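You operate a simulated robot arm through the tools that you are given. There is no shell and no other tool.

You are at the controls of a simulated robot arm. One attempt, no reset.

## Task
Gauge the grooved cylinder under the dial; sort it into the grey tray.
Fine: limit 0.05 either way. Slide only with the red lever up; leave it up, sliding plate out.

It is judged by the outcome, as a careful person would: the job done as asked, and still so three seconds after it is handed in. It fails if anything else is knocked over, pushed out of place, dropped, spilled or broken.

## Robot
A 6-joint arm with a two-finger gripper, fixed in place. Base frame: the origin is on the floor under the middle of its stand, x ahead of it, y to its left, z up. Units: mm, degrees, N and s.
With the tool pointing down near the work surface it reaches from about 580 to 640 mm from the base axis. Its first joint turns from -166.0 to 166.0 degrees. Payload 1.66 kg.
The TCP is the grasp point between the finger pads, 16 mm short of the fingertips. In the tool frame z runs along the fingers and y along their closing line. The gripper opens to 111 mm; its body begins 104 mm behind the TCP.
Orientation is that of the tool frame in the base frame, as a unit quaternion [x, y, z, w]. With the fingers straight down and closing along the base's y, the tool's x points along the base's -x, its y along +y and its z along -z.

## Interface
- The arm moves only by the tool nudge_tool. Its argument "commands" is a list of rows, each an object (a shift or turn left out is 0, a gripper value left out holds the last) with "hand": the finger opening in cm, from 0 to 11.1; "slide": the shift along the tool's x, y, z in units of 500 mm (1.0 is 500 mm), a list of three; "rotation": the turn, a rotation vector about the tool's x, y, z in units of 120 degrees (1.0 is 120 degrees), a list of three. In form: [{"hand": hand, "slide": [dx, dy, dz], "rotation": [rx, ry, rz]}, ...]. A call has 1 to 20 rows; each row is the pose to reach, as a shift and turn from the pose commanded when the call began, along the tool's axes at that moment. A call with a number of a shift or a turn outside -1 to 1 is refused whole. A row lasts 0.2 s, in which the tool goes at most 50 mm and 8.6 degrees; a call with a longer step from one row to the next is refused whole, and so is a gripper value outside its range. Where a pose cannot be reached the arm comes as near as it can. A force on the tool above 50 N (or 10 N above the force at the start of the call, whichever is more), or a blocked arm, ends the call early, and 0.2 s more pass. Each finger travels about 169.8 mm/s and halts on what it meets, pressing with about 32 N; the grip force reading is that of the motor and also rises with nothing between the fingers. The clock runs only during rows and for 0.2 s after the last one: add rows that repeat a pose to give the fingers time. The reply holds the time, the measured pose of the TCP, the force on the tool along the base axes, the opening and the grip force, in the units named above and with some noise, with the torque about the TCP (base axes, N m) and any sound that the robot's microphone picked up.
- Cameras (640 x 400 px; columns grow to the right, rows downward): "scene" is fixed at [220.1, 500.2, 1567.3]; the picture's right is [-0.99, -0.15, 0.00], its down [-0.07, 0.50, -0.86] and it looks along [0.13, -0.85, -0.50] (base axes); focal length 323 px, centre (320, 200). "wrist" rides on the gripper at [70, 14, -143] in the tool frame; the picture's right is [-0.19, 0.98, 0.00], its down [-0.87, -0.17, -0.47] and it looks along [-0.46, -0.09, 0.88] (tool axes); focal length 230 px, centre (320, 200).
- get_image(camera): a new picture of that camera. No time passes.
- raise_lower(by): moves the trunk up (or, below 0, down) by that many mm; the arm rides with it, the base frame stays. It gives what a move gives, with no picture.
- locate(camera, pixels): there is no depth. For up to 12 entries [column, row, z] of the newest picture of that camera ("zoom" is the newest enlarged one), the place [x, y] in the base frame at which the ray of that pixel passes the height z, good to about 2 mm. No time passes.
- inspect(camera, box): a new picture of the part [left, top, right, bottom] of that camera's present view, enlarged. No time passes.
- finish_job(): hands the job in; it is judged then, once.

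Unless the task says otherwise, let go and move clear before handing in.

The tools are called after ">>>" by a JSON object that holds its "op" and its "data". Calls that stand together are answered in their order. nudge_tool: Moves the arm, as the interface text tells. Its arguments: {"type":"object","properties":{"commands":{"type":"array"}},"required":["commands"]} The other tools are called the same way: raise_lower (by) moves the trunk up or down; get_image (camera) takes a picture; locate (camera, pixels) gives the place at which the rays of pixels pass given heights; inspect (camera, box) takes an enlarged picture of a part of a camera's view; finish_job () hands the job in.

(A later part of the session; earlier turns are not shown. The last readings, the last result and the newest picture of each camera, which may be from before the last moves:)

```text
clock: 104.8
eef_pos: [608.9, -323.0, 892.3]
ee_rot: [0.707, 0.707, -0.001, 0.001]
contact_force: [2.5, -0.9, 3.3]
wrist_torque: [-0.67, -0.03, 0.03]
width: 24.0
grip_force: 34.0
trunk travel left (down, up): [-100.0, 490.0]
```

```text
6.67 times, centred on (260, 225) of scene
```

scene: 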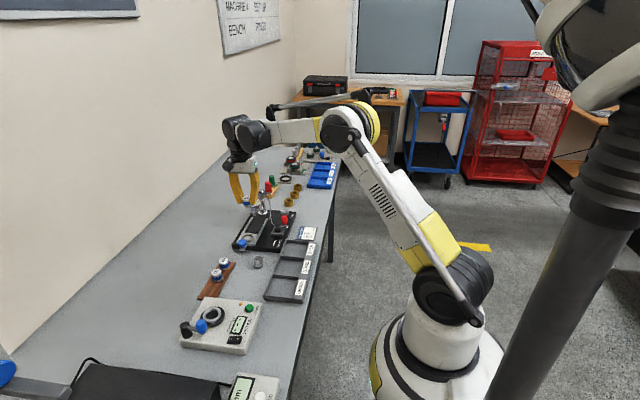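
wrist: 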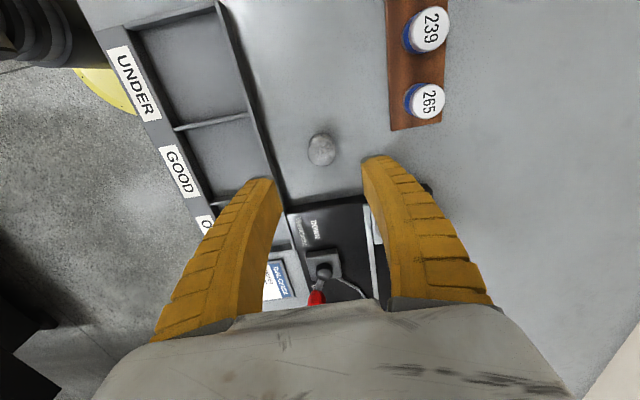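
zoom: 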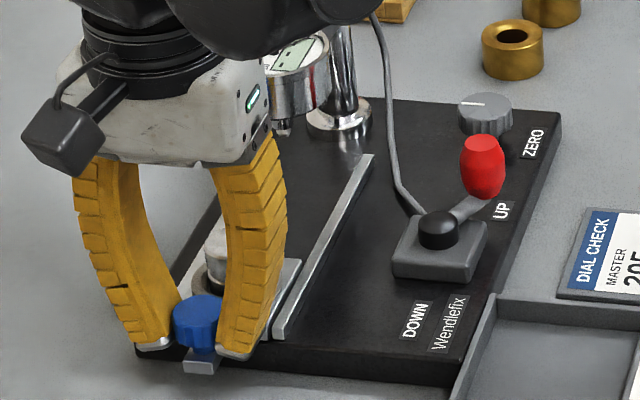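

The knob is gripped and the lever is visibly UP. Sliding the plate in slowly by 80 mm.

>>> {"op": "nudge_tool", "data": {"commands": [{"slide": [-0.005, 0, 0]}, {"slide": [-0.015, 0, 0]}, {"slide": [-0.025, 0, 0]}, {"slide": [-0.035, 0, 0]}, {"slide": [-0.045, 0, 0]}, {"slide": [-0.055, 0, 0]}, {"slide": [-0.065, 0, 0]}, {"slide": [-0.075, 0, 0]}, {"slide": [-0.085, 0, 0]}, {"slide": [-0.095, 0, 0]}, {"slide": [-0.105, 0, 0]}, {"slide": [-0.115, 0, 0]}, {"slide": [-0.125, 0, 0]}, {"slide": [-0.135, 0, 0]}, {"slide": [-0.145, 0, 0]}, {"slide": [-0.155, 0, 0]}, {"slide": [-0.16, 0, 0]}, {"slide": [-0.16, 0, 0]}]}}

>>> {"op": "inspect", "data": {"camera": "wrist", "box": [230, 130, 410, 310]}}

```text
clock: 108.6
eef_pos: [610.9, -404.7, 892.3]
ee_rot: [0.707, 0.707, 0.001, 0.0]
contact_force: [3.7, 0.3, 4.4]
wrist_torque: [-0.37, -0.06, 0.05]
width: 22.5
grip_force: 34.4
trunk travel left (down, up): [-100.0, 490.0]
```

```text
2.22 times, centred on (320, 220) of wrist
```

zoom: 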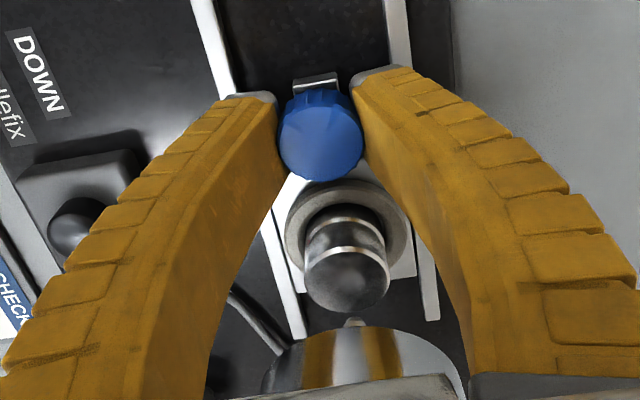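

The cylinder is travelling upright. I'll push on gently in small steps to the inner stop.

>>> {"op": "nudge_tool", "data": {"commands": [{"slide": [-0.004, 0, 0]}, {"slide": [-0.008, 0, 0]}, {"slide": [-0.012, 0, 0]}, {"slide": [-0.016, 0, 0]}, {"slide": [-0.019, 0, 0]}, {"slide": [-0.022, 0, 0]}, {"slide": [-0.025, 0, 0]}, {"slide": [-0.025, 0, 0]}]}}

>>> {"op": "inspect", "data": {"camera": "wrist", "box": [230, 130, 410, 310]}}

```text
clock: 110.4
eef_pos: [610.7, -414.6, 893.2]
ee_rot: [0.706, 0.708, 0.0, 0.0]
contact_force: [0.4, 11.0, -0.8]
wrist_torque: [0.14, -0.01, 0.0]
width: 21.0
grip_force: 34.4
trunk travel left (down, up): [-100.0, 490.0]
```

```text
2.22 times, centred on (320, 220) of wrist
```

zoom: 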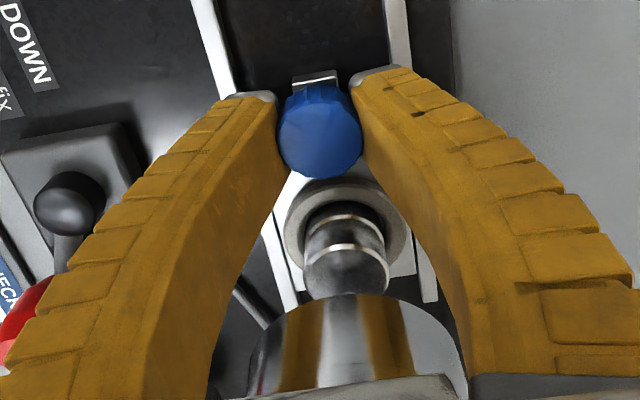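

11 N at the same position as before; one more millimetre to confirm the stop, then ease back, open and rise.

>>> {"op": "nudge_tool", "data": {"commands": [{"hand": 1.0, "slide": [-0.002, 0, 0]}, {"hand": 1.0, "slide": [-0.003, 0, 0]}, {"hand": 1.0, "slide": [-0.003, 0, 0]}]}}

>>> {"op": "nudge_tool", "data": {"commands": [{"hand": 1.0, "slide": [0.003, 0, 0]}, {"hand": 1.0, "slide": [0.003, 0, 0]}, {"hand": 2.5, "slide": [0.003, 0, 0]}, {"hand": 4.0, "slide": [0.003, 0, 0]}, {"hand": 5.5, "slide": [0.003, 0, 0]}, {"hand": 5.5, "slide": [0.003, 0, 0]}, {"hand": 5.5, "slide": [0.003, 0, -0.04]}, {"hand": 5.5, "slide": [0.003, 0, -0.1]}, {"hand": 5.5, "slide": [0.003, 0, -0.17]}, {"hand": 5.5, "slide": [0.003, 0, -0.236]}, {"hand": 5.5, "slide": [0.003, 0, -0.236]}]}}

>>> {"op": "get_image", "data": {"camera": "wrist"}}

>>> {"op": "inspect", "data": {"camera": "scene", "box": [225, 185, 305, 250]}}

```text
clock: 111.2
eef_pos: [611.2, -415.4, 892.9]
ee_rot: [0.706, 0.708, 0.0, 0.001]
contact_force: [-5.4, 28.7, -9.9]
wrist_torque: [0.53, 0.02, 0.0]
width: 21.0
grip_force: 33.7
trunk travel left (down, up): [-100.0, 490.0]
```

```text
clock: 113.6
eef_pos: [610.1, -416.1, 1011.5]
ee_rot: [0.707, 0.707, 0.0, 0.0]
contact_force: [-0.1, -0.1, -0.6]
wrist_torque: [0.03, 0.03, 0.0]
width: 57.2
grip_force: 1.6
trunk travel left (down, up): [-100.0, 490.0]
```

```text
taken
```

wrist: 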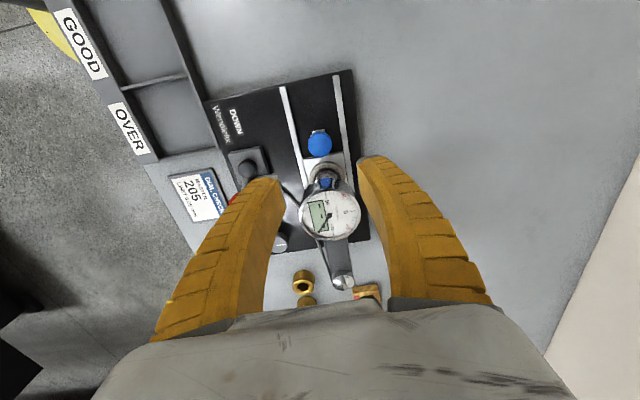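

```text
6.15 times, centred on (265, 218) of scene
```

zoom: 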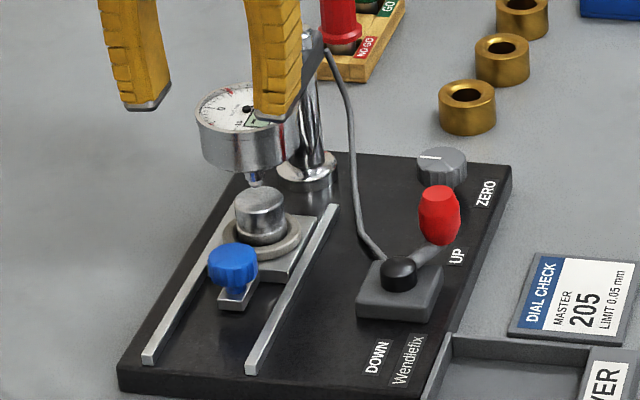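

The cylinder is under the plunger with the plate in. I'll repeat the lever approach: move above the red knob and turn −157° in two stages at height.

>>> {"op": "nudge_tool", "data": {"commands": [{"slide": [-0.0098, -0.0233, 0], "rotation": [0, 0, -0.0656]}, {"slide": [-0.0196, -0.0466, 0], "rotation": [0, 0, -0.1312]}, {"slide": [-0.0294, -0.0699, 0], "rotation": [0, 0, -0.1968]}, {"slide": [-0.0392, -0.0932, 0], "rotation": [0, 0, -0.2624]}, {"slide": [-0.049, -0.1165, 0], "rotation": [0, 0, -0.328]}, {"slide": [-0.0588, -0.1398, 0], "rotation": [0, 0, -0.3936]}, {"slide": [-0.0686, -0.1631, 0], "rotation": [0, 0, -0.4592]}, {"slide": [-0.0784, -0.1864, 0], "rotation": [0, 0, -0.5248]}, {"slide": [-0.0882, -0.2097, 0], "rotation": [0, 0, -0.5904]}, {"slide": [-0.098, -0.233, 0], "rotation": [0, 0, -0.656]}, {"slide": [-0.098, -0.233, 0], "rotation": [0, 0, -0.656]}]}}

>>> {"op": "nudge_tool", "data": {"commands": [{"rotation": [0, 0, -0.0656]}, {"rotation": [0, 0, -0.1312]}, {"rotation": [0, 0, -0.1968]}, {"rotation": [0, 0, -0.2624]}, {"rotation": [0, 0, -0.328]}, {"rotation": [0, 0, -0.3936]}, {"rotation": [0, 0, -0.4592]}, {"rotation": [0, 0, -0.5248]}, {"hand": 4.5, "rotation": [0, 0, -0.5904]}, {"hand": 4.0, "rotation": [0, 0, -0.6557]}, {"hand": 4.0, "rotation": [0, 0, -0.6557]}]}}

>>> {"op": "get_image", "data": {"camera": "wrist"}}

```text
clock: 116.0
eef_pos: [492.5, -464.4, 1010.3]
ee_rot: [0.099, 0.995, 0.0, -0.001]
contact_force: [1.4, -0.9, -0.3]
wrist_torque: [-0.03, -0.02, -0.01]
width: 57.2
grip_force: 1.0
trunk travel left (down, up): [-100.0, 490.0]
```

```text
clock: 118.4
eef_pos: [493.6, -464.6, 1010.9]
ee_rot: [-0.556, 0.831, -0.001, 0.0]
contact_force: [-0.6, 0.4, 0.8]
wrist_torque: [0.03, -0.03, 0.01]
width: 42.5
grip_force: 1.8
trunk travel left (down, up): [-100.0, 490.0]
```

```text
taken
```

wrist: 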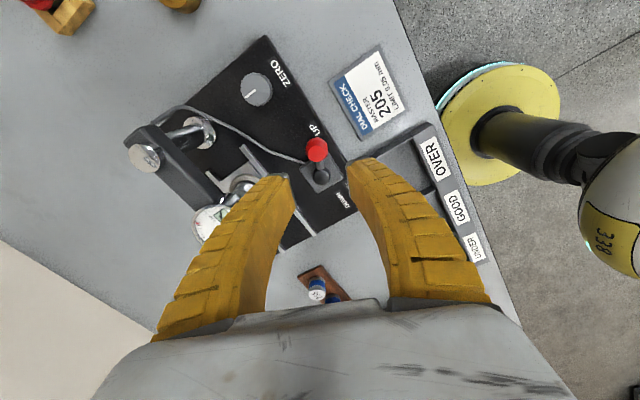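

The view matches the earlier approach (knob at 317,150). I'll descend around the knob and narrow to the loose cage.

>>> {"op": "nudge_tool", "data": {"commands": [{"hand": 4.0, "slide": [0, 0, 0.04]}, {"hand": 4.0, "slide": [0, 0, 0.09]}, {"hand": 4.0, "slide": [0, 0, 0.14]}, {"hand": 4.0, "slide": [0, 0, 0.175]}, {"hand": 4.0, "slide": [0, 0, 0.195]}, {"hand": 4.0, "slide": [0, 0, 0.205]}, {"hand": 3.5, "slide": [0, 0, 0.205]}, {"hand": 3.0, "slide": [0, 0, 0.205]}, {"hand": 3.0, "slide": [0, 0, 0.205]}]}}

>>> {"op": "inspect", "data": {"camera": "wrist", "box": [220, 120, 420, 260]}}

```text
clock: 120.4
eef_pos: [493.4, -464.9, 908.7]
ee_rot: [-0.555, 0.832, 0.0, 0.0]
contact_force: [-0.7, -1.0, -0.3]
wrist_torque: [0.0, 0.01, 0.01]
width: 32.8
grip_force: 1.8
trunk travel left (down, up): [-100.0, 490.0]
```

```text
2.86 times, centred on (320, 190) of wrist
```

zoom: 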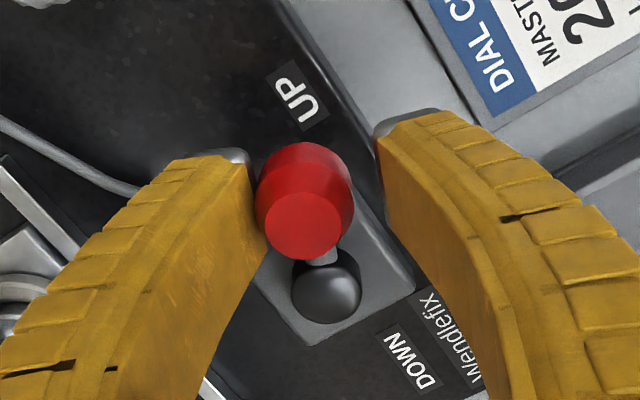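

Caged with the left finger at the knob. Swinging the lever clockwise 66°.

>>> {"op": "nudge_tool", "data": {"commands": [{"slide": [-0.00106, 0.00829, 0], "rotation": [0, 0, 0.05]}, {"slide": [-0.00299, 0.01642, 0], "rotation": [0, 0, 0.1]}, {"slide": [-0.00575, 0.0243, 0], "rotation": [0, 0, 0.15]}, {"slide": [-0.00932, 0.03186, 0], "rotation": [0, 0, 0.2]}, {"slide": [-0.01366, 0.039, 0], "rotation": [0, 0, 0.25]}, {"slide": [-0.01873, 0.04564, 0], "rotation": [0, 0, 0.3]}, {"slide": [-0.02446, 0.05172, 0], "rotation": [0, 0, 0.35]}, {"slide": [-0.0308, 0.05717, 0], "rotation": [0, 0, 0.4]}, {"slide": [-0.03767, 0.06192, 0], "rotation": [0, 0, 0.45]}, {"slide": [-0.045, 0.06594, 0], "rotation": [0, 0, 0.5]}, {"slide": [-0.05271, 0.06916, 0], "rotation": [0, 0, 0.55]}, {"slide": [-0.05271, 0.06916, 0], "rotation": [0, 0, 0.55]}]}}

>>> {"op": "inspect", "data": {"camera": "wrist", "box": [220, 120, 420, 260]}}

>>> {"op": "inspect", "data": {"camera": "scene", "box": [235, 185, 315, 245]}}

```text
clock: 123.0
eef_pos: [471.7, -426.0, 907.5]
ee_rot: [-0.011, 1.0, 0.0, 0.0]
contact_force: [0.0, 0.5, 0.2]
wrist_torque: [-0.02, 0.02, 0.0]
width: 32.9
grip_force: 1.9
trunk travel left (down, up): [-100.0, 490.0]
```

```text
2.86 times, centred on (320, 190) of wrist
```

zoom: 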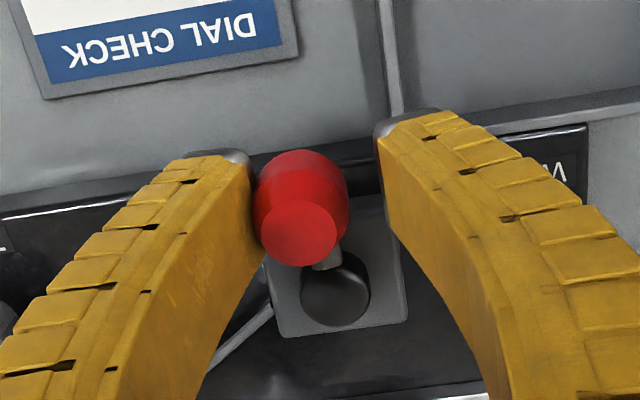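

```text
6.67 times, centred on (275, 215) of scene
```

zoom: 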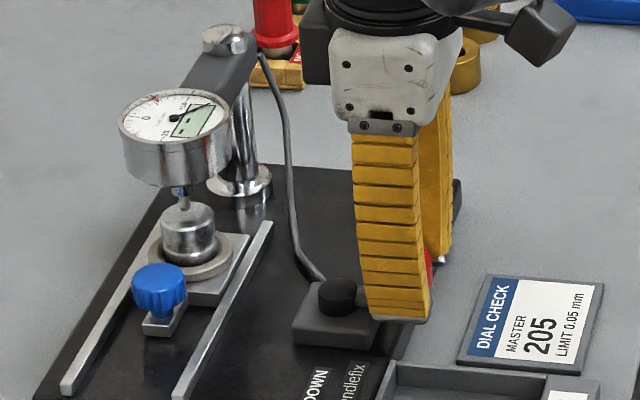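

The lever is halfway and the plunger is coming down on the cylinder. Swinging the next 66°.

>>> {"op": "nudge_tool", "data": {"commands": [{"slide": [-0.00106, 0.00829, 0], "rotation": [0, 0, 0.05]}, {"slide": [-0.00299, 0.01642, 0], "rotation": [0, 0, 0.1]}, {"slide": [-0.00575, 0.0243, 0], "rotation": [0, 0, 0.15]}, {"slide": [-0.00932, 0.03186, 0], "rotation": [0, 0, 0.2]}, {"slide": [-0.01366, 0.039, 0], "rotation": [0, 0, 0.25]}, {"slide": [-0.01873, 0.04564, 0], "rotation": [0, 0, 0.3]}, {"slide": [-0.02446, 0.05172, 0], "rotation": [0, 0, 0.35]}, {"slide": [-0.0308, 0.05717, 0], "rotation": [0, 0, 0.4]}, {"slide": [-0.03767, 0.06192, 0], "rotation": [0, 0, 0.45]}, {"slide": [-0.045, 0.06594, 0], "rotation": [0, 0, 0.5]}, {"slide": [-0.05271, 0.06916, 0], "rotation": [0, 0, 0.55]}, {"slide": [-0.05271, 0.06916, 0], "rotation": [0, 0, 0.55]}]}}

>>> {"op": "inspect", "data": {"camera": "wrist", "box": [220, 120, 420, 260]}}

>>> {"op": "inspect", "data": {"camera": "scene", "box": [235, 190, 285, 225]}}

```text
clock: 125.6
eef_pos: [496.7, -392.2, 908.8]
ee_rot: [0.535, 0.845, 0.0, 0.0]
contact_force: [-0.6, -0.8, 0.1]
wrist_torque: [-0.02, 0.0, 0.02]
width: 32.4
grip_force: 1.9
trunk travel left (down, up): [-100.0, 490.0]
```

```text
2.86 times, centred on (320, 190) of wrist
```

zoom: 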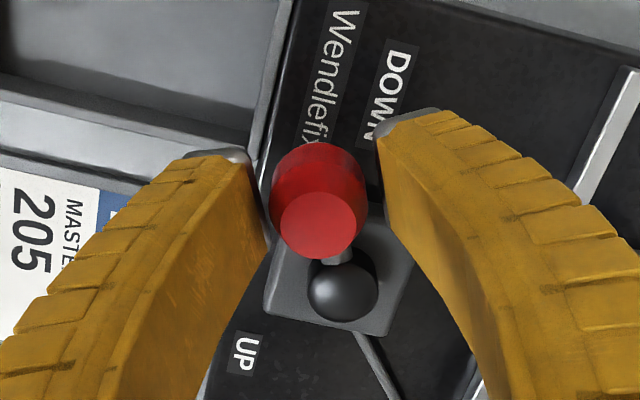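

```text
11.43 times, centred on (260, 208) of scene
```

zoom: 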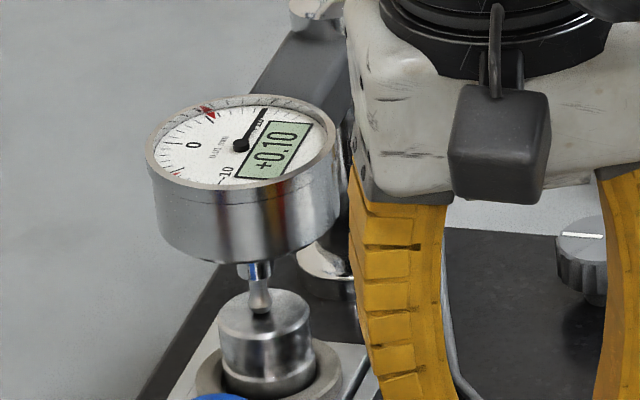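

The dial reads +0.10 on the cylinder. The knob lies loosely between the fingers near the DOWN stop, so I'll rise and look at the dial closely to make sure that's a settled, true reading.

>>> {"op": "nudge_tool", "data": {"commands": [{"hand": 3.0, "slide": [0, -0.002, -0.02]}, {"hand": 3.0, "slide": [0, -0.002, -0.07]}, {"hand": 3.0, "slide": [0, -0.002, -0.14]}, {"hand": 3.0, "slide": [0, -0.002, -0.204]}, {"hand": 4.2, "slide": [0, -0.002, -0.204]}]}}

>>> {"op": "inspect", "data": {"camera": "scene", "box": [262, 215, 302, 245]}}

>>> {"op": "inspect", "data": {"camera": "scene", "box": [235, 195, 275, 220]}}

```text
clock: 126.8
eef_pos: [496.7, -393.9, 1010.0]
ee_rot: [0.534, 0.845, 0.0, 0.0]
contact_force: [-1.0, -0.4, -0.1]
wrist_torque: [0.03, -0.05, 0.0]
width: 44.4
grip_force: 2.1
trunk travel left (down, up): [-100.0, 490.0]
```

```text
13.33 times, centred on (282, 230) of scene
```

zoom: 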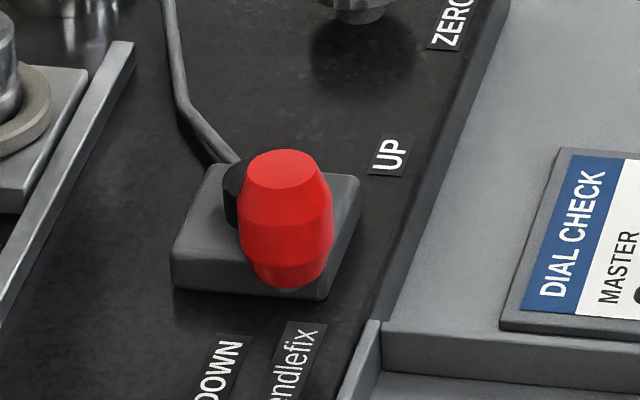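

```text
16.00 times, centred on (255, 208) of scene
```

zoom: 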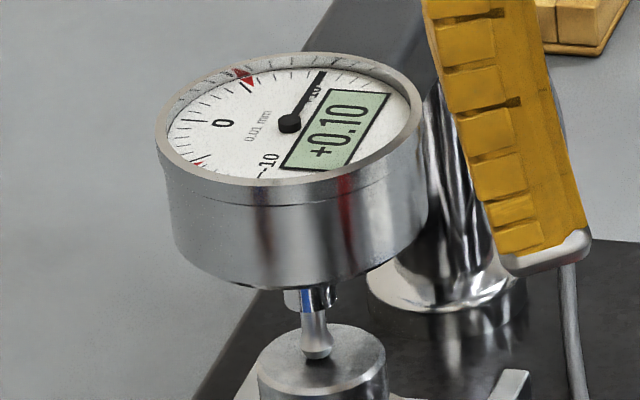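

Lever is at the DOWN stop (identical picture to before) and the needle is exactly at +10 with more scale beyond, so it isn't clamped. I'll check from the overhead view for the seating and a precise reading.

>>> {"op": "nudge_tool", "data": {"commands": [{"slide": [0.035, 0.073, 0], "rotation": [0, 0, 0.07]}, {"slide": [0.06, 0.145, 0], "rotation": [0, 0, 0.14]}, {"slide": [0.118, 0.197, 0], "rotation": [0, 0, 0.21]}, {"slide": [0.118, 0.197, 0], "rotation": [0, 0, 0.21]}]}}

>>> {"op": "get_image", "data": {"camera": "wrist"}}

```text
clock: 127.8
eef_pos: [561.1, -297.0, 1009.4]
ee_rot: [0.706, 0.708, 0.0, 0.0]
contact_force: [0.4, -1.2, 0.0]
wrist_torque: [-0.03, 0.04, 0.01]
width: 44.4
grip_force: 1.9
trunk travel left (down, up): [-100.0, 490.0]
```

```text
taken
```

wrist: 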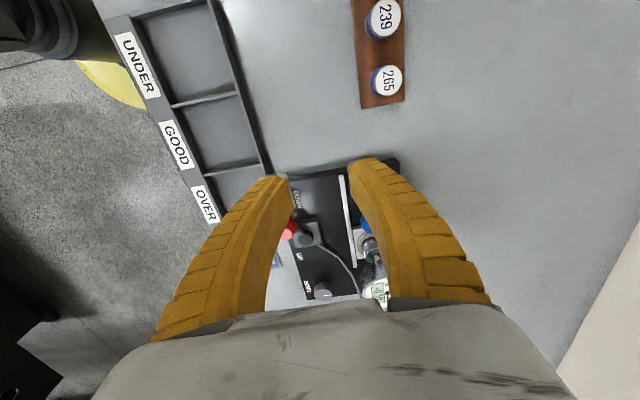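

I ended off to the side (frame arithmetic); all clear at this height. I'll move to (610,-376) for the dial view.

>>> {"op": "nudge_tool", "data": {"commands": [{"slide": [-0.05, 0.032, 0], "rotation": [0, 0, 0.0017]}, {"slide": [-0.1, 0.064, 0], "rotation": [0, 0, 0.0017]}, {"slide": [-0.1588, 0.0986, 0], "rotation": [0, 0, 0.0017]}, {"slide": [-0.1588, 0.0986, 0], "rotation": [0, 0, 0.0017]}]}}

>>> {"op": "get_image", "data": {"camera": "wrist"}}

>>> {"op": "inspect", "data": {"camera": "wrist", "box": [300, 210, 380, 270]}}

>>> {"op": "inspect", "data": {"camera": "wrist", "box": [290, 160, 370, 220]}}

```text
clock: 128.8
eef_pos: [609.0, -377.5, 1007.7]
ee_rot: [0.706, 0.708, 0.0, 0.0]
contact_force: [0.2, -0.4, -0.6]
wrist_torque: [0.0, 0.0, 0.01]
width: 44.5
grip_force: 1.2
trunk travel left (down, up): [-100.0, 490.0]
```

```text
taken
```

wrist: 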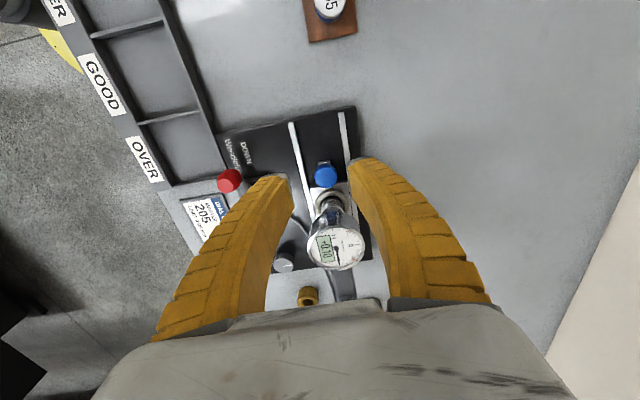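

```text
6.67 times, centred on (340, 240) of wrist
```

zoom: 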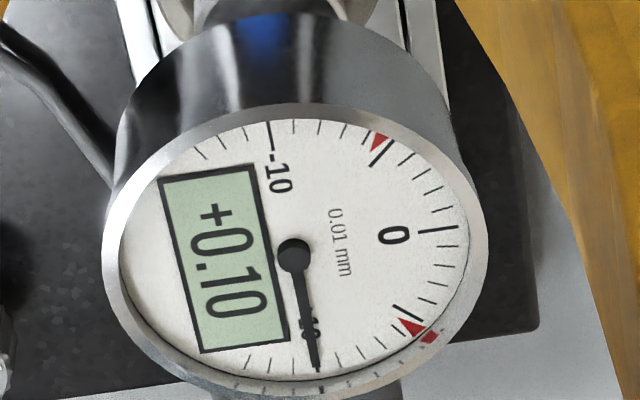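

```text
6.67 times, centred on (330, 190) of wrist
```

zoom: 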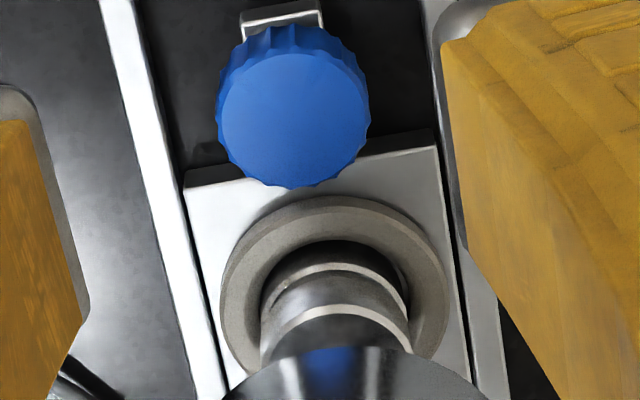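

The cylinder reads +0.10 with the master at −0.03: deviation +0.13 mm, beyond +0.05 → OVER. Now I'll put the lever up again, repeating the earlier approach.

>>> {"op": "nudge_tool", "data": {"commands": [{"hand": 4.2, "slide": [-0.0091, -0.0583, 0], "rotation": [0, 0, -0.049]}, {"hand": 4.2, "slide": [-0.0182, -0.1167, 0], "rotation": [0, 0, -0.098]}, {"hand": 4.2, "slide": [-0.0273, -0.175, 0], "rotation": [0, 0, -0.147]}, {"hand": 4.2, "slide": [-0.0364, -0.2333, 0], "rotation": [0, 0, -0.1958]}, {"hand": 4.2, "slide": [-0.0364, -0.2333, 0.06], "rotation": [0, 0, -0.1958]}, {"hand": 4.2, "slide": [-0.0364, -0.2333, 0.12], "rotation": [0, 0, -0.1958]}, {"hand": 4.2, "slide": [-0.0364, -0.2333, 0.16], "rotation": [0, 0, -0.1958]}, {"hand": 4.2, "slide": [-0.0364, -0.2333, 0.17], "rotation": [0, 0, -0.1958]}, {"hand": 4.2, "slide": [-0.0364, -0.2333, 0.17], "rotation": [0, 0, -0.1958]}]}}

>>> {"op": "inspect", "data": {"camera": "wrist", "box": [220, 120, 420, 260]}}

```text
clock: 130.8
eef_pos: [492.9, -394.3, 924.6]
ee_rot: [0.548, 0.836, 0.001, 0.001]
contact_force: [0.6, 0.4, -0.2]
wrist_torque: [0.01, 0.03, -0.02]
width: 44.3
grip_force: 1.6
trunk travel left (down, up): [-100.0, 490.0]
```

```text
2.86 times, centred on (320, 190) of wrist
```

zoom: 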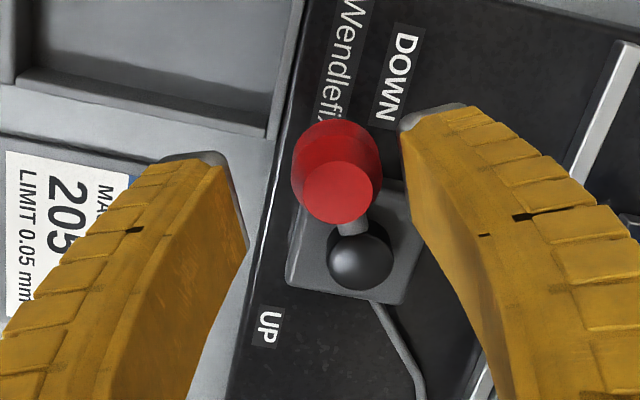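

Same picture as before; lowering 17 mm and narrowing to the cage.

>>> {"op": "nudge_tool", "data": {"commands": [{"hand": 4.2, "slide": [0, 0, 0.015]}, {"hand": 4.2, "slide": [0, 0, 0.034]}, {"hand": 3.5, "slide": [0, 0, 0.034]}, {"hand": 3.0, "slide": [0, 0, 0.034]}, {"hand": 3.0, "slide": [0, 0, 0.034]}]}}

>>> {"op": "inspect", "data": {"camera": "wrist", "box": [220, 120, 420, 260]}}

```text
clock: 132.0
eef_pos: [492.3, -393.5, 907.0]
ee_rot: [0.549, 0.836, 0.0, 0.0]
contact_force: [-0.4, 0.4, 0.6]
wrist_torque: [-0.02, -0.04, -0.04]
width: 32.8
grip_force: 1.1
trunk travel left (down, up): [-100.0, 490.0]
```

```text
2.86 times, centred on (320, 190) of wrist
```

zoom: 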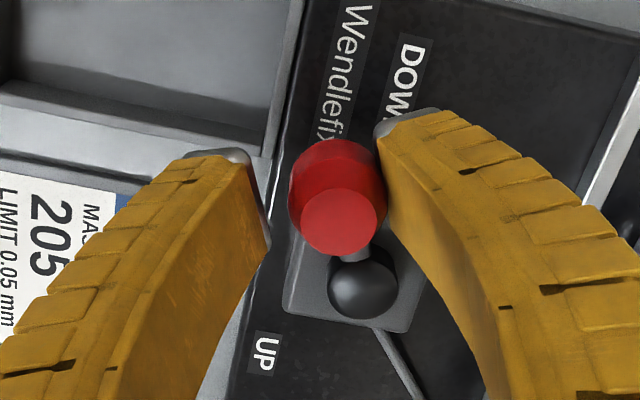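

Caged as before. Swinging the lever counter-clockwise, first 66°.

>>> {"op": "nudge_tool", "data": {"commands": [{"slide": [-0.00106, -0.00829, 0], "rotation": [0, 0, -0.05]}, {"slide": [-0.00299, -0.01642, 0], "rotation": [0, 0, -0.1]}, {"slide": [-0.00575, -0.0243, 0], "rotation": [0, 0, -0.15]}, {"slide": [-0.00932, -0.03186, 0], "rotation": [0, 0, -0.2]}, {"slide": [-0.01366, -0.039, 0], "rotation": [0, 0, -0.25]}, {"slide": [-0.01873, -0.04564, 0], "rotation": [0, 0, -0.3]}, {"slide": [-0.02446, -0.05172, 0], "rotation": [0, 0, -0.35]}, {"slide": [-0.0308, -0.05717, 0], "rotation": [0, 0, -0.4]}, {"slide": [-0.03767, -0.06192, 0], "rotation": [0, 0, -0.45]}, {"slide": [-0.045, -0.06594, 0], "rotation": [0, 0, -0.5]}, {"slide": [-0.05271, -0.06916, 0], "rotation": [0, 0, -0.55]}, {"slide": [-0.05271, -0.06916, 0], "rotation": [0, 0, -0.55]}]}}

>>> {"op": "inspect", "data": {"camera": "wrist", "box": [220, 120, 420, 260]}}

```text
clock: 134.6
eef_pos: [470.5, -433.0, 908.7]
ee_rot: [0.004, 1.0, 0.0, 0.0]
contact_force: [0.1, -0.1, -0.7]
wrist_torque: [0.02, 0.01, 0.01]
width: 32.8
grip_force: 1.9
trunk travel left (down, up): [-100.0, 490.0]
```

```text
2.86 times, centred on (320, 190) of wrist
```

zoom: 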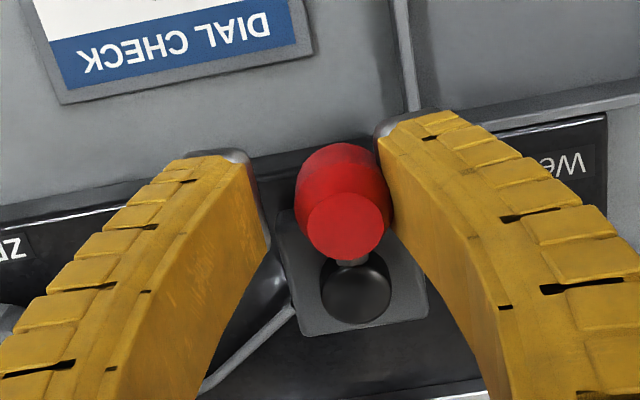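

Halfway with no resistance; swinging the remaining 66°.

>>> {"op": "nudge_tool", "data": {"commands": [{"slide": [-0.00106, -0.00829, 0], "rotation": [0, 0, -0.05]}, {"slide": [-0.00299, -0.01642, 0], "rotation": [0, 0, -0.1]}, {"slide": [-0.00575, -0.0243, 0], "rotation": [0, 0, -0.15]}, {"slide": [-0.00932, -0.03186, 0], "rotation": [0, 0, -0.2]}, {"slide": [-0.01366, -0.039, 0], "rotation": [0, 0, -0.25]}, {"slide": [-0.01873, -0.04564, 0], "rotation": [0, 0, -0.3]}, {"slide": [-0.02446, -0.05172, 0], "rotation": [0, 0, -0.35]}, {"slide": [-0.0308, -0.05717, 0], "rotation": [0, 0, -0.4]}, {"slide": [-0.03767, -0.06192, 0], "rotation": [0, 0, -0.45]}, {"slide": [-0.045, -0.06594, 0], "rotation": [0, 0, -0.5]}, {"slide": [-0.05271, -0.06916, 0], "rotation": [0, 0, -0.55]}, {"slide": [-0.05271, -0.06916, 0], "rotation": [0, 0, -0.55]}]}}

>>> {"op": "nudge_tool", "data": {"commands": [{"hand": 3.0, "slide": [0, 0.004, -0.02]}, {"hand": 3.0, "slide": [0, 0.004, -0.06]}, {"hand": 3.0, "slide": [0, 0.004, -0.13]}, {"hand": 3.0, "slide": [0, 0.004, -0.204]}, {"hand": 4.2, "slide": [0, 0.004, -0.204]}]}}

>>> {"op": "inspect", "data": {"camera": "scene", "box": [235, 185, 315, 245]}}

>>> {"op": "inspect", "data": {"camera": "scene", "box": [262, 208, 302, 233]}}

```text
clock: 137.2
eef_pos: [497.8, -467.0, 907.4]
ee_rot: [-0.542, 0.841, 0.0, 0.0]
contact_force: [-0.8, -0.6, 0.8]
wrist_torque: [0.02, 0.0, 0.04]
width: 33.1
grip_force: 2.2
trunk travel left (down, up): [-100.0, 490.0]
```

```text
clock: 138.4
eef_pos: [494.9, -466.7, 1011.5]
ee_rot: [-0.541, 0.841, 0.0, 0.001]
contact_force: [-0.1, 0.2, 0.0]
wrist_torque: [-0.02, -0.01, 0.0]
width: 44.4
grip_force: 1.5
trunk travel left (down, up): [-100.0, 490.0]
```

```text
6.67 times, centred on (275, 215) of scene
```

zoom: 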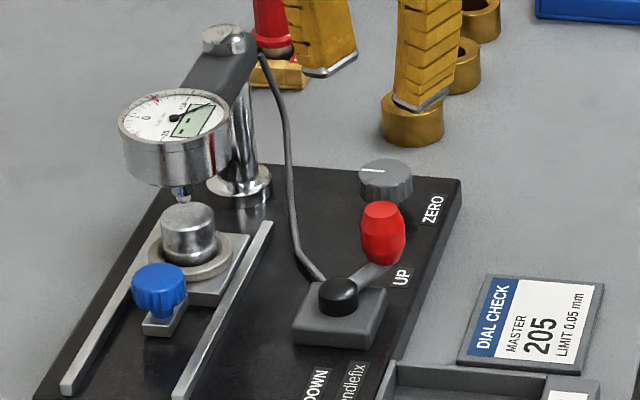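

```text
16.00 times, centred on (282, 220) of scene
```

zoom: 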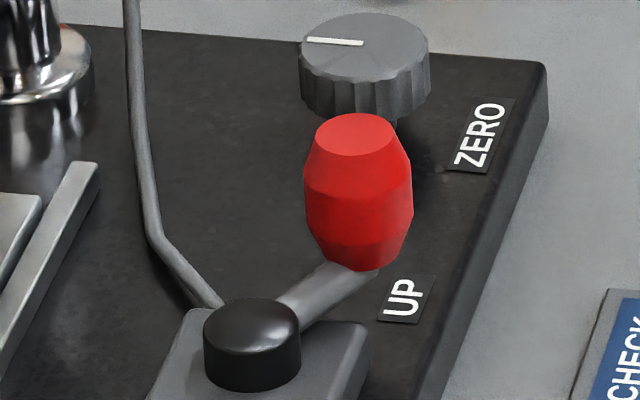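

The lever is fully UP again and the plunger clear. Back over the blue knob with two turning stages.

>>> {"op": "nudge_tool", "data": {"commands": [{"slide": [-0.0189, -0.0164, 0], "rotation": [0, 0, 0.0648]}, {"slide": [-0.0379, -0.0329, 0], "rotation": [0, 0, 0.1296]}, {"slide": [-0.0568, -0.0493, 0], "rotation": [0, 0, 0.1944]}, {"slide": [-0.0758, -0.0658, 0], "rotation": [0, 0, 0.2592]}, {"slide": [-0.0947, -0.0822, 0], "rotation": [0, 0, 0.324]}, {"slide": [-0.1136, -0.0986, 0], "rotation": [0, 0, 0.3888]}, {"slide": [-0.1326, -0.1151, 0], "rotation": [0, 0, 0.4536]}, {"slide": [-0.1515, -0.1315, 0], "rotation": [0, 0, 0.5184]}, {"slide": [-0.1705, -0.148, 0], "rotation": [0, 0, 0.5832]}, {"slide": [-0.1894, -0.1644, 0], "rotation": [0, 0, 0.648]}, {"slide": [-0.1894, -0.1644, 0], "rotation": [0, 0, 0.648]}]}}

>>> {"op": "nudge_tool", "data": {"commands": [{"rotation": [0, 0, 0.0648]}, {"rotation": [0, 0, 0.1296]}, {"rotation": [0, 0, 0.1944]}, {"rotation": [0, 0, 0.2592]}, {"rotation": [0, 0, 0.324]}, {"rotation": [0, 0, 0.3888]}, {"rotation": [0, 0, 0.4536]}, {"rotation": [0, 0, 0.5184]}, {"rotation": [0, 0, 0.5832]}, {"hand": 5.5, "rotation": [0, 0, 0.6478]}, {"hand": 5.5, "rotation": [0, 0, 0.6478]}]}}

>>> {"op": "get_image", "data": {"camera": "wrist"}}

```text
clock: 140.8
eef_pos: [611.0, -413.7, 1010.9]
ee_rot: [0.107, 0.994, 0.0, -0.001]
contact_force: [0.0, 0.5, 0.2]
wrist_torque: [0.02, 0.04, 0.06]
width: 44.1
grip_force: 1.7
trunk travel left (down, up): [-100.0, 490.0]
```

```text
clock: 143.2
eef_pos: [610.0, -415.2, 1009.1]
ee_rot: [0.708, 0.706, 0.0, 0.0]
contact_force: [-0.1, 0.9, 0.2]
wrist_torque: [-0.03, 0.0, 0.02]
width: 57.1
grip_force: 1.3
trunk travel left (down, up): [-100.0, 490.0]
```

```text
taken
```

wrist: 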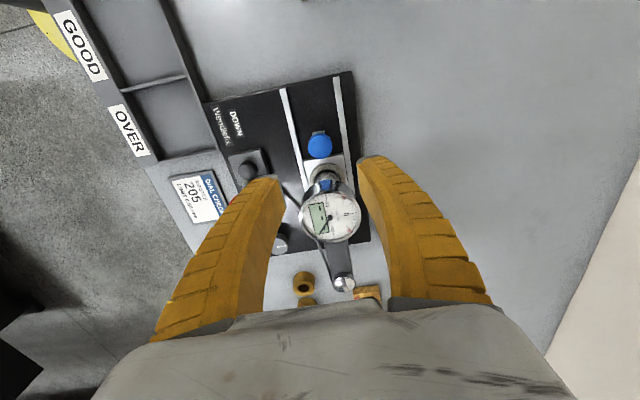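

The knob is straight below at (320,146), as before. Descending around it and gripping.

>>> {"op": "nudge_tool", "data": {"commands": [{"hand": 5.5, "slide": [0, 0, 0.05]}, {"hand": 5.5, "slide": [0, 0, 0.11]}, {"hand": 5.5, "slide": [0, 0, 0.16]}, {"hand": 5.5, "slide": [0, 0, 0.2]}, {"hand": 5.5, "slide": [0, 0, 0.225]}, {"hand": 5.5, "slide": [0, 0, 0.235]}, {"hand": 5.5, "slide": [0, 0, 0.235]}, {"hand": 4.0, "slide": [0, 0, 0.235]}, {"hand": 3.0, "slide": [0, 0, 0.235]}, {"hand": 2.0, "slide": [0, 0, 0.235]}, {"hand": 1.0, "slide": [0, 0, 0.235]}, {"hand": 1.0, "slide": [0, 0, 0.235]}]}}

>>> {"op": "inspect", "data": {"camera": "wrist", "box": [270, 150, 390, 310]}}

```text
clock: 145.8
eef_pos: [609.5, -415.2, 892.2]
ee_rot: [0.707, 0.707, 0.0, 0.0]
contact_force: [1.0, 0.3, -0.6]
wrist_torque: [0.03, 0.0, 0.02]
width: 23.8
grip_force: 33.8
trunk travel left (down, up): [-100.0, 490.0]
```

```text
2.50 times, centred on (330, 230) of wrist
```

zoom: 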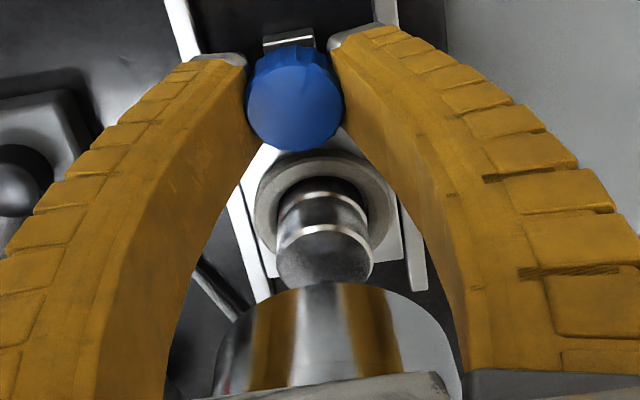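

Gripped cleanly with the lever up. Pulling the plate out slowly by 80 mm.

>>> {"op": "nudge_tool", "data": {"commands": [{"slide": [0.005, 0.0004, 0]}, {"slide": [0.015, 0.0004, 0]}, {"slide": [0.025, 0.0004, 0]}, {"slide": [0.035, 0.0004, 0]}, {"slide": [0.045, 0.0004, 0]}, {"slide": [0.055, 0.0004, 0]}, {"slide": [0.065, 0.0004, 0]}, {"slide": [0.075, 0.0004, 0]}, {"slide": [0.085, 0.0004, 0]}, {"slide": [0.095, 0.0004, 0]}, {"slide": [0.105, 0.0004, 0]}, {"slide": [0.115, 0.0004, 0]}, {"slide": [0.125, 0.0004, 0]}, {"slide": [0.135, 0.0004, 0]}, {"slide": [0.145, 0.0004, 0]}, {"slide": [0.155, 0.0004, 0]}, {"slide": [0.16, 0.0004, 0]}, {"slide": [0.16, 0.0004, 0]}]}}

>>> {"op": "nudge_tool", "data": {"commands": [{"slide": [0.006, 0.0006, 0]}, {"slide": [0.012, 0.0006, 0]}, {"slide": [0.018, 0.0006, 0]}, {"slide": [0.021, 0.0006, 0]}, {"slide": [0.023, 0.0006, 0]}, {"slide": [0.023, 0.0006, 0]}]}}

>>> {"op": "inspect", "data": {"camera": "wrist", "box": [230, 130, 410, 310]}}

```text
clock: 149.6
eef_pos: [610.9, -334.5, 893.4]
ee_rot: [0.707, 0.707, 0.0, -0.001]
contact_force: [-3.7, 0.0, -4.8]
wrist_torque: [-0.03, 0.01, -0.01]
width: 23.2
grip_force: 34.2
trunk travel left (down, up): [-100.0, 490.0]
```

```text
clock: 151.0
eef_pos: [610.3, -324.7, 892.9]
ee_rot: [0.707, 0.707, -0.001, 0.001]
contact_force: [-1.1, -14.8, 1.8]
wrist_torque: [-0.38, 0.08, -0.06]
width: 23.1
grip_force: 33.7
trunk travel left (down, up): [-100.0, 490.0]
```

```text
2.22 times, centred on (320, 220) of wrist
```

zoom: 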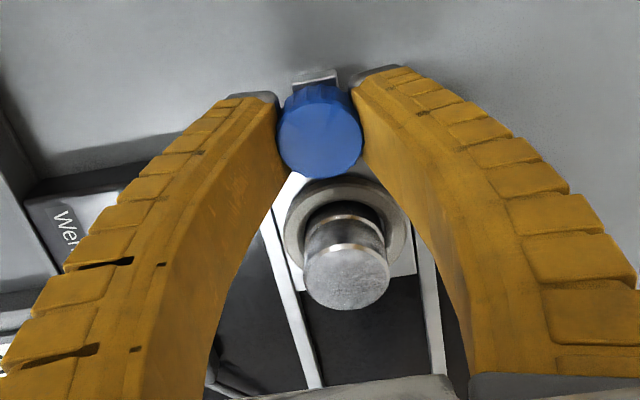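

Outer stop reached (−14.8 N). I'll release the knob, lift, shift over the cylinder and come down around it.

>>> {"op": "nudge_tool", "data": {"commands": [{"hand": 1.0, "slide": [-0.0014, 0, 0]}, {"hand": 2.5, "slide": [-0.0014, 0, 0]}, {"hand": 4.0, "slide": [-0.0014, 0, 0]}, {"hand": 5.8, "slide": [-0.0014, 0, 0]}, {"hand": 5.8, "slide": [-0.0014, 0, 0]}, {"hand": 5.8, "slide": [-0.0014, 0, -0.05]}, {"hand": 5.8, "slide": [-0.0014, 0, -0.1]}, {"hand": 5.8, "slide": [-0.055, -0.0006, -0.1]}, {"hand": 5.8, "slide": [-0.106, -0.0006, -0.1]}, {"hand": 5.8, "slide": [-0.106, -0.0006, -0.1]}, {"hand": 5.8, "slide": [-0.106, -0.0006, -0.06]}, {"hand": 5.8, "slide": [-0.106, -0.0006, -0.025]}, {"hand": 5.8, "slide": [-0.106, -0.0006, -0.005]}, {"hand": 5.8, "slide": [-0.106, -0.0006, -0.005]}]}}

>>> {"op": "inspect", "data": {"camera": "wrist", "box": [260, 140, 380, 215]}}

>>> {"op": "inspect", "data": {"camera": "scene", "box": [215, 195, 295, 255]}}

```text
clock: 154.0
eef_pos: [610.0, -375.6, 895.9]
ee_rot: [0.707, 0.707, 0.0, 0.0]
contact_force: [-0.2, 0.1, 0.7]
wrist_torque: [-0.02, 0.0, 0.02]
width: 60.0
grip_force: 1.7
trunk travel left (down, up): [-100.0, 490.0]
```

```text
5.33 times, centred on (320, 178) of wrist
```

zoom: 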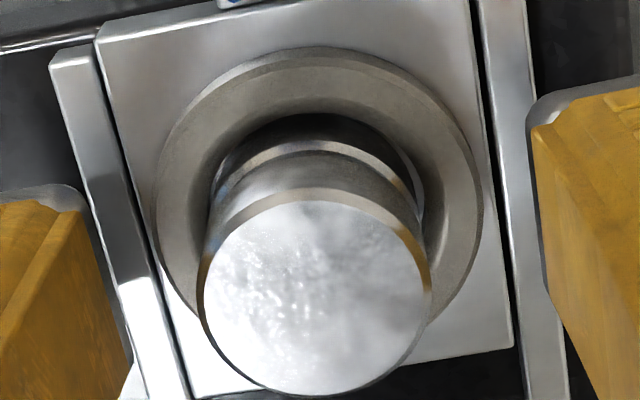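

```text
6.67 times, centred on (255, 225) of scene
```

zoom: 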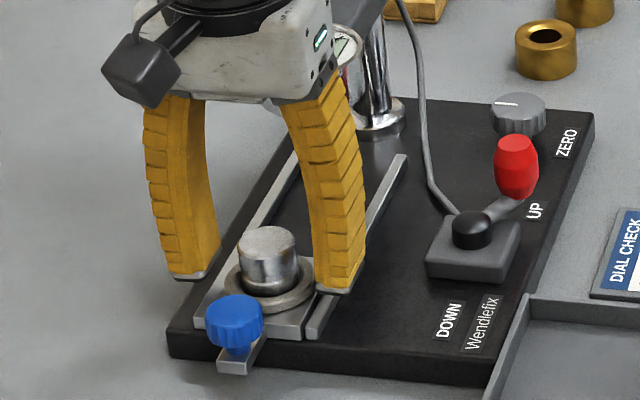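

The cylinder is centred between the fingers and still upright. Gripping and lifting it out.

>>> {"op": "nudge_tool", "data": {"commands": [{"hand": 4.0, "slide": [0, 0, 0]}, {"hand": 3.0, "slide": [0, 0, 0]}, {"hand": 2.0, "slide": [0, 0, 0]}, {"hand": 1.0, "slide": [0, 0, 0]}, {"hand": 1.0, "slide": [0, 0, 0]}, {"hand": 1.0, "slide": [0, 0, 0]}, {"hand": 1.0, "slide": [0, 0, -0.005]}, {"hand": 1.0, "slide": [0, 0, -0.015]}, {"hand": 1.0, "slide": [0, 0, -0.04]}, {"hand": 1.0, "slide": [0, 0, -0.09]}, {"hand": 1.0, "slide": [0, 0, -0.15]}, {"hand": 1.0, "slide": [0, 0, -0.15]}]}}

>>> {"op": "get_image", "data": {"camera": "wrist"}}

>>> {"op": "inspect", "data": {"camera": "scene", "box": [215, 195, 325, 315]}}

```text
clock: 156.6
eef_pos: [611.0, -375.7, 970.9]
ee_rot: [0.707, 0.707, 0.0, 0.0]
contact_force: [-0.1, 0.0, -0.6]
wrist_torque: [-0.01, -0.01, -0.01]
width: 24.5
grip_force: 31.9
trunk travel left (down, up): [-100.0, 490.0]
```

```text
taken
```

wrist: 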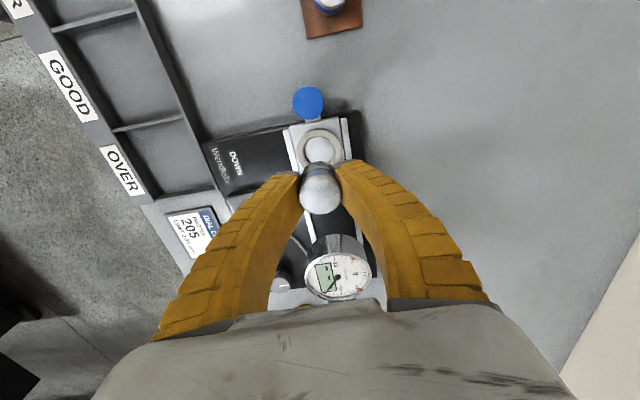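

```text
3.33 times, centred on (270, 255) of scene
```

zoom: 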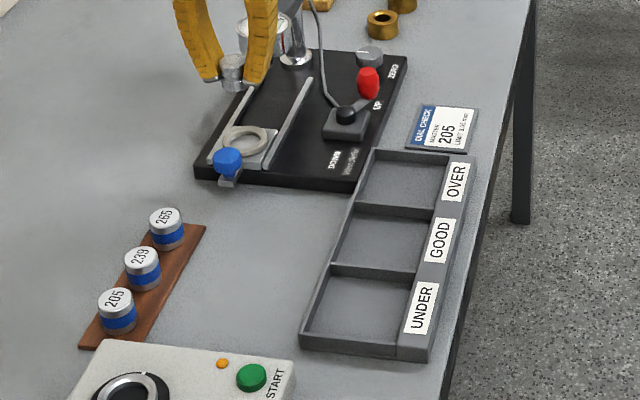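

>>> {"op": "inspect", "data": {"camera": "wrist", "box": [260, 140, 380, 215]}}

>>> {"op": "inspect", "data": {"camera": "scene", "box": [225, 200, 275, 235]}}

>>> {"op": "locate", "data": {"camera": "wrist", "pixels": [[108, 130, 855], [185, 115, 855], [207, 190, 855], [150, 205, 855], [147, 192, 850], [115, 133, 845], [183, 118, 845], [203, 186, 845]]}}

```text
5.33 times, centred on (320, 178) of wrist
```

zoom: 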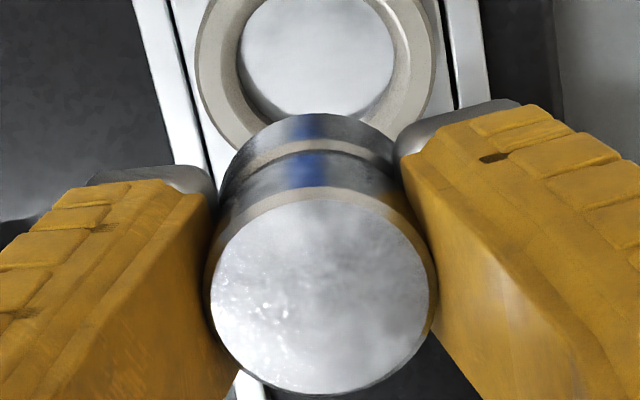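

```text
11.43 times, centred on (250, 218) of scene
```

zoom: 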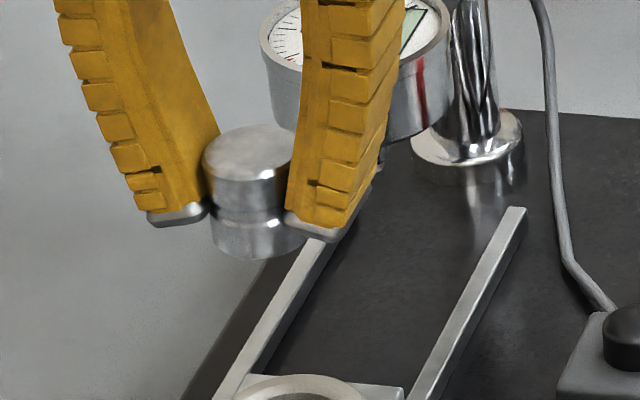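

```text
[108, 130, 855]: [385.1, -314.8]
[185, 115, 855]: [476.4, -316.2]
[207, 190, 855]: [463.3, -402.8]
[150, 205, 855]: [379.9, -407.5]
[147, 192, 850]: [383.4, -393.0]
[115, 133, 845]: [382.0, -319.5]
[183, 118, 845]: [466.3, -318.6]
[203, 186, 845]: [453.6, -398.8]
```

The cylinder is held well. The OVER compartment is roughly x 405–470, y −398…−318; its longer side is y, so I'll turn the tool back to close along y and move above it to look.

>>> {"op": "nudge_tool", "data": {"commands": [{"slide": [0.0034, -0.031, -0.01], "rotation": [0, 0, -0.0682]}, {"slide": [0.0067, -0.0621, -0.02], "rotation": [0, 0, -0.1364]}, {"slide": [0.0101, -0.0931, -0.03], "rotation": [0, 0, -0.2045]}, {"slide": [0.0135, -0.1241, -0.03], "rotation": [0, 0, -0.2727]}, {"slide": [0.0168, -0.1552, -0.03], "rotation": [0, 0, -0.3409]}, {"slide": [0.0202, -0.1862, -0.03], "rotation": [0, 0, -0.4091]}, {"slide": [0.0235, -0.2172, -0.03], "rotation": [0, 0, -0.4773]}, {"slide": [0.0269, -0.2483, -0.03], "rotation": [0, 0, -0.5455]}, {"slide": [0.0303, -0.2793, -0.03], "rotation": [0, 0, -0.6136]}, {"slide": [0.0336, -0.3104, -0.03], "rotation": [0, 0, -0.6818]}, {"slide": [0.037, -0.3414, -0.03], "rotation": [0, 0, -0.75]}, {"slide": [0.037, -0.3414, -0.03], "rotation": [0, 0, -0.75]}]}}

>>> {"op": "get_image", "data": {"camera": "wrist"}}

>>> {"op": "get_image", "data": {"camera": "scene"}}

```text
clock: 159.2
eef_pos: [439.2, -357.9, 984.7]
ee_rot: [0.0, 1.0, 0.0, 0.0]
contact_force: [-0.4, 0.3, -0.8]
wrist_torque: [0.01, -0.02, -0.03]
width: 23.6
grip_force: 32.1
trunk travel left (down, up): [-100.0, 490.0]
```

```text
taken
```

wrist: 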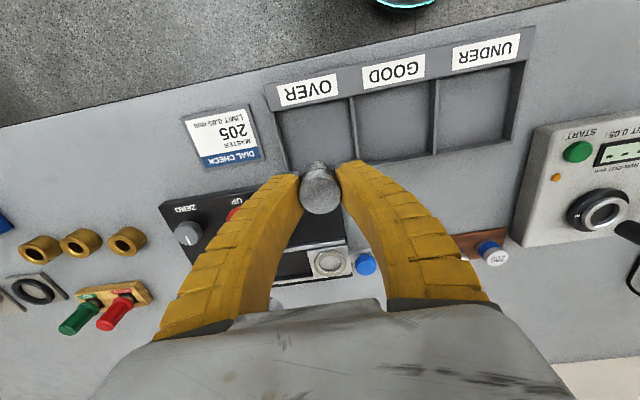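

```text
taken
```

scene: 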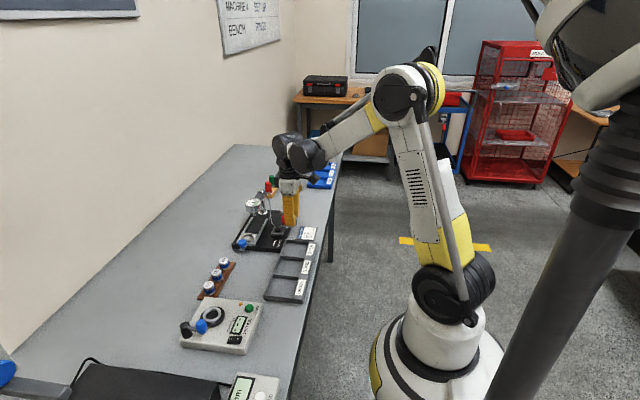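

The OVER compartment is visible at wrist (315,130). I'll zoom to measure its walls and floor.

>>> {"op": "inspect", "data": {"camera": "wrist", "box": [250, 60, 390, 180]}}

```text
3.33 times, centred on (320, 120) of wrist
```

zoom: 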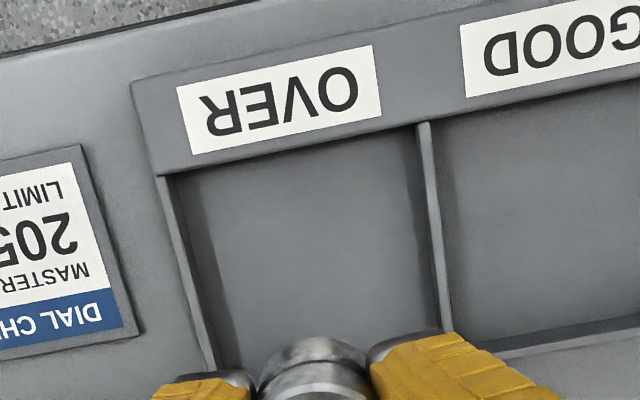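

>>> {"op": "locate", "data": {"camera": "zoom", "pixels": [[155, 178, 856], [168, 174, 856], [418, 123, 856], [433, 120, 856], [213, 370, 856], [440, 330, 856], [178, 176, 840], [415, 130, 840], [225, 368, 840], [440, 325, 840], [135, 82, 856]]}}

>>> {"op": "inspect", "data": {"camera": "scene", "box": [265, 225, 325, 275]}}

```text
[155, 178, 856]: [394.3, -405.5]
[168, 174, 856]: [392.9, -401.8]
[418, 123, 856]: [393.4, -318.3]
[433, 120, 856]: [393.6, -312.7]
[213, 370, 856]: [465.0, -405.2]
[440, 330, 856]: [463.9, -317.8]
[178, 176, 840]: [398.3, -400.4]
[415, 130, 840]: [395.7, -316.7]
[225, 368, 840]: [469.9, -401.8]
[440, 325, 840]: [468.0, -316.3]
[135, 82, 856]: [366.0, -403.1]
```

```text
8.00 times, centred on (295, 250) of scene
```

zoom: 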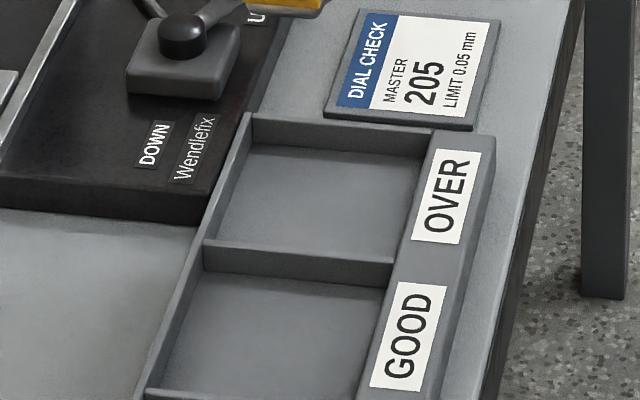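

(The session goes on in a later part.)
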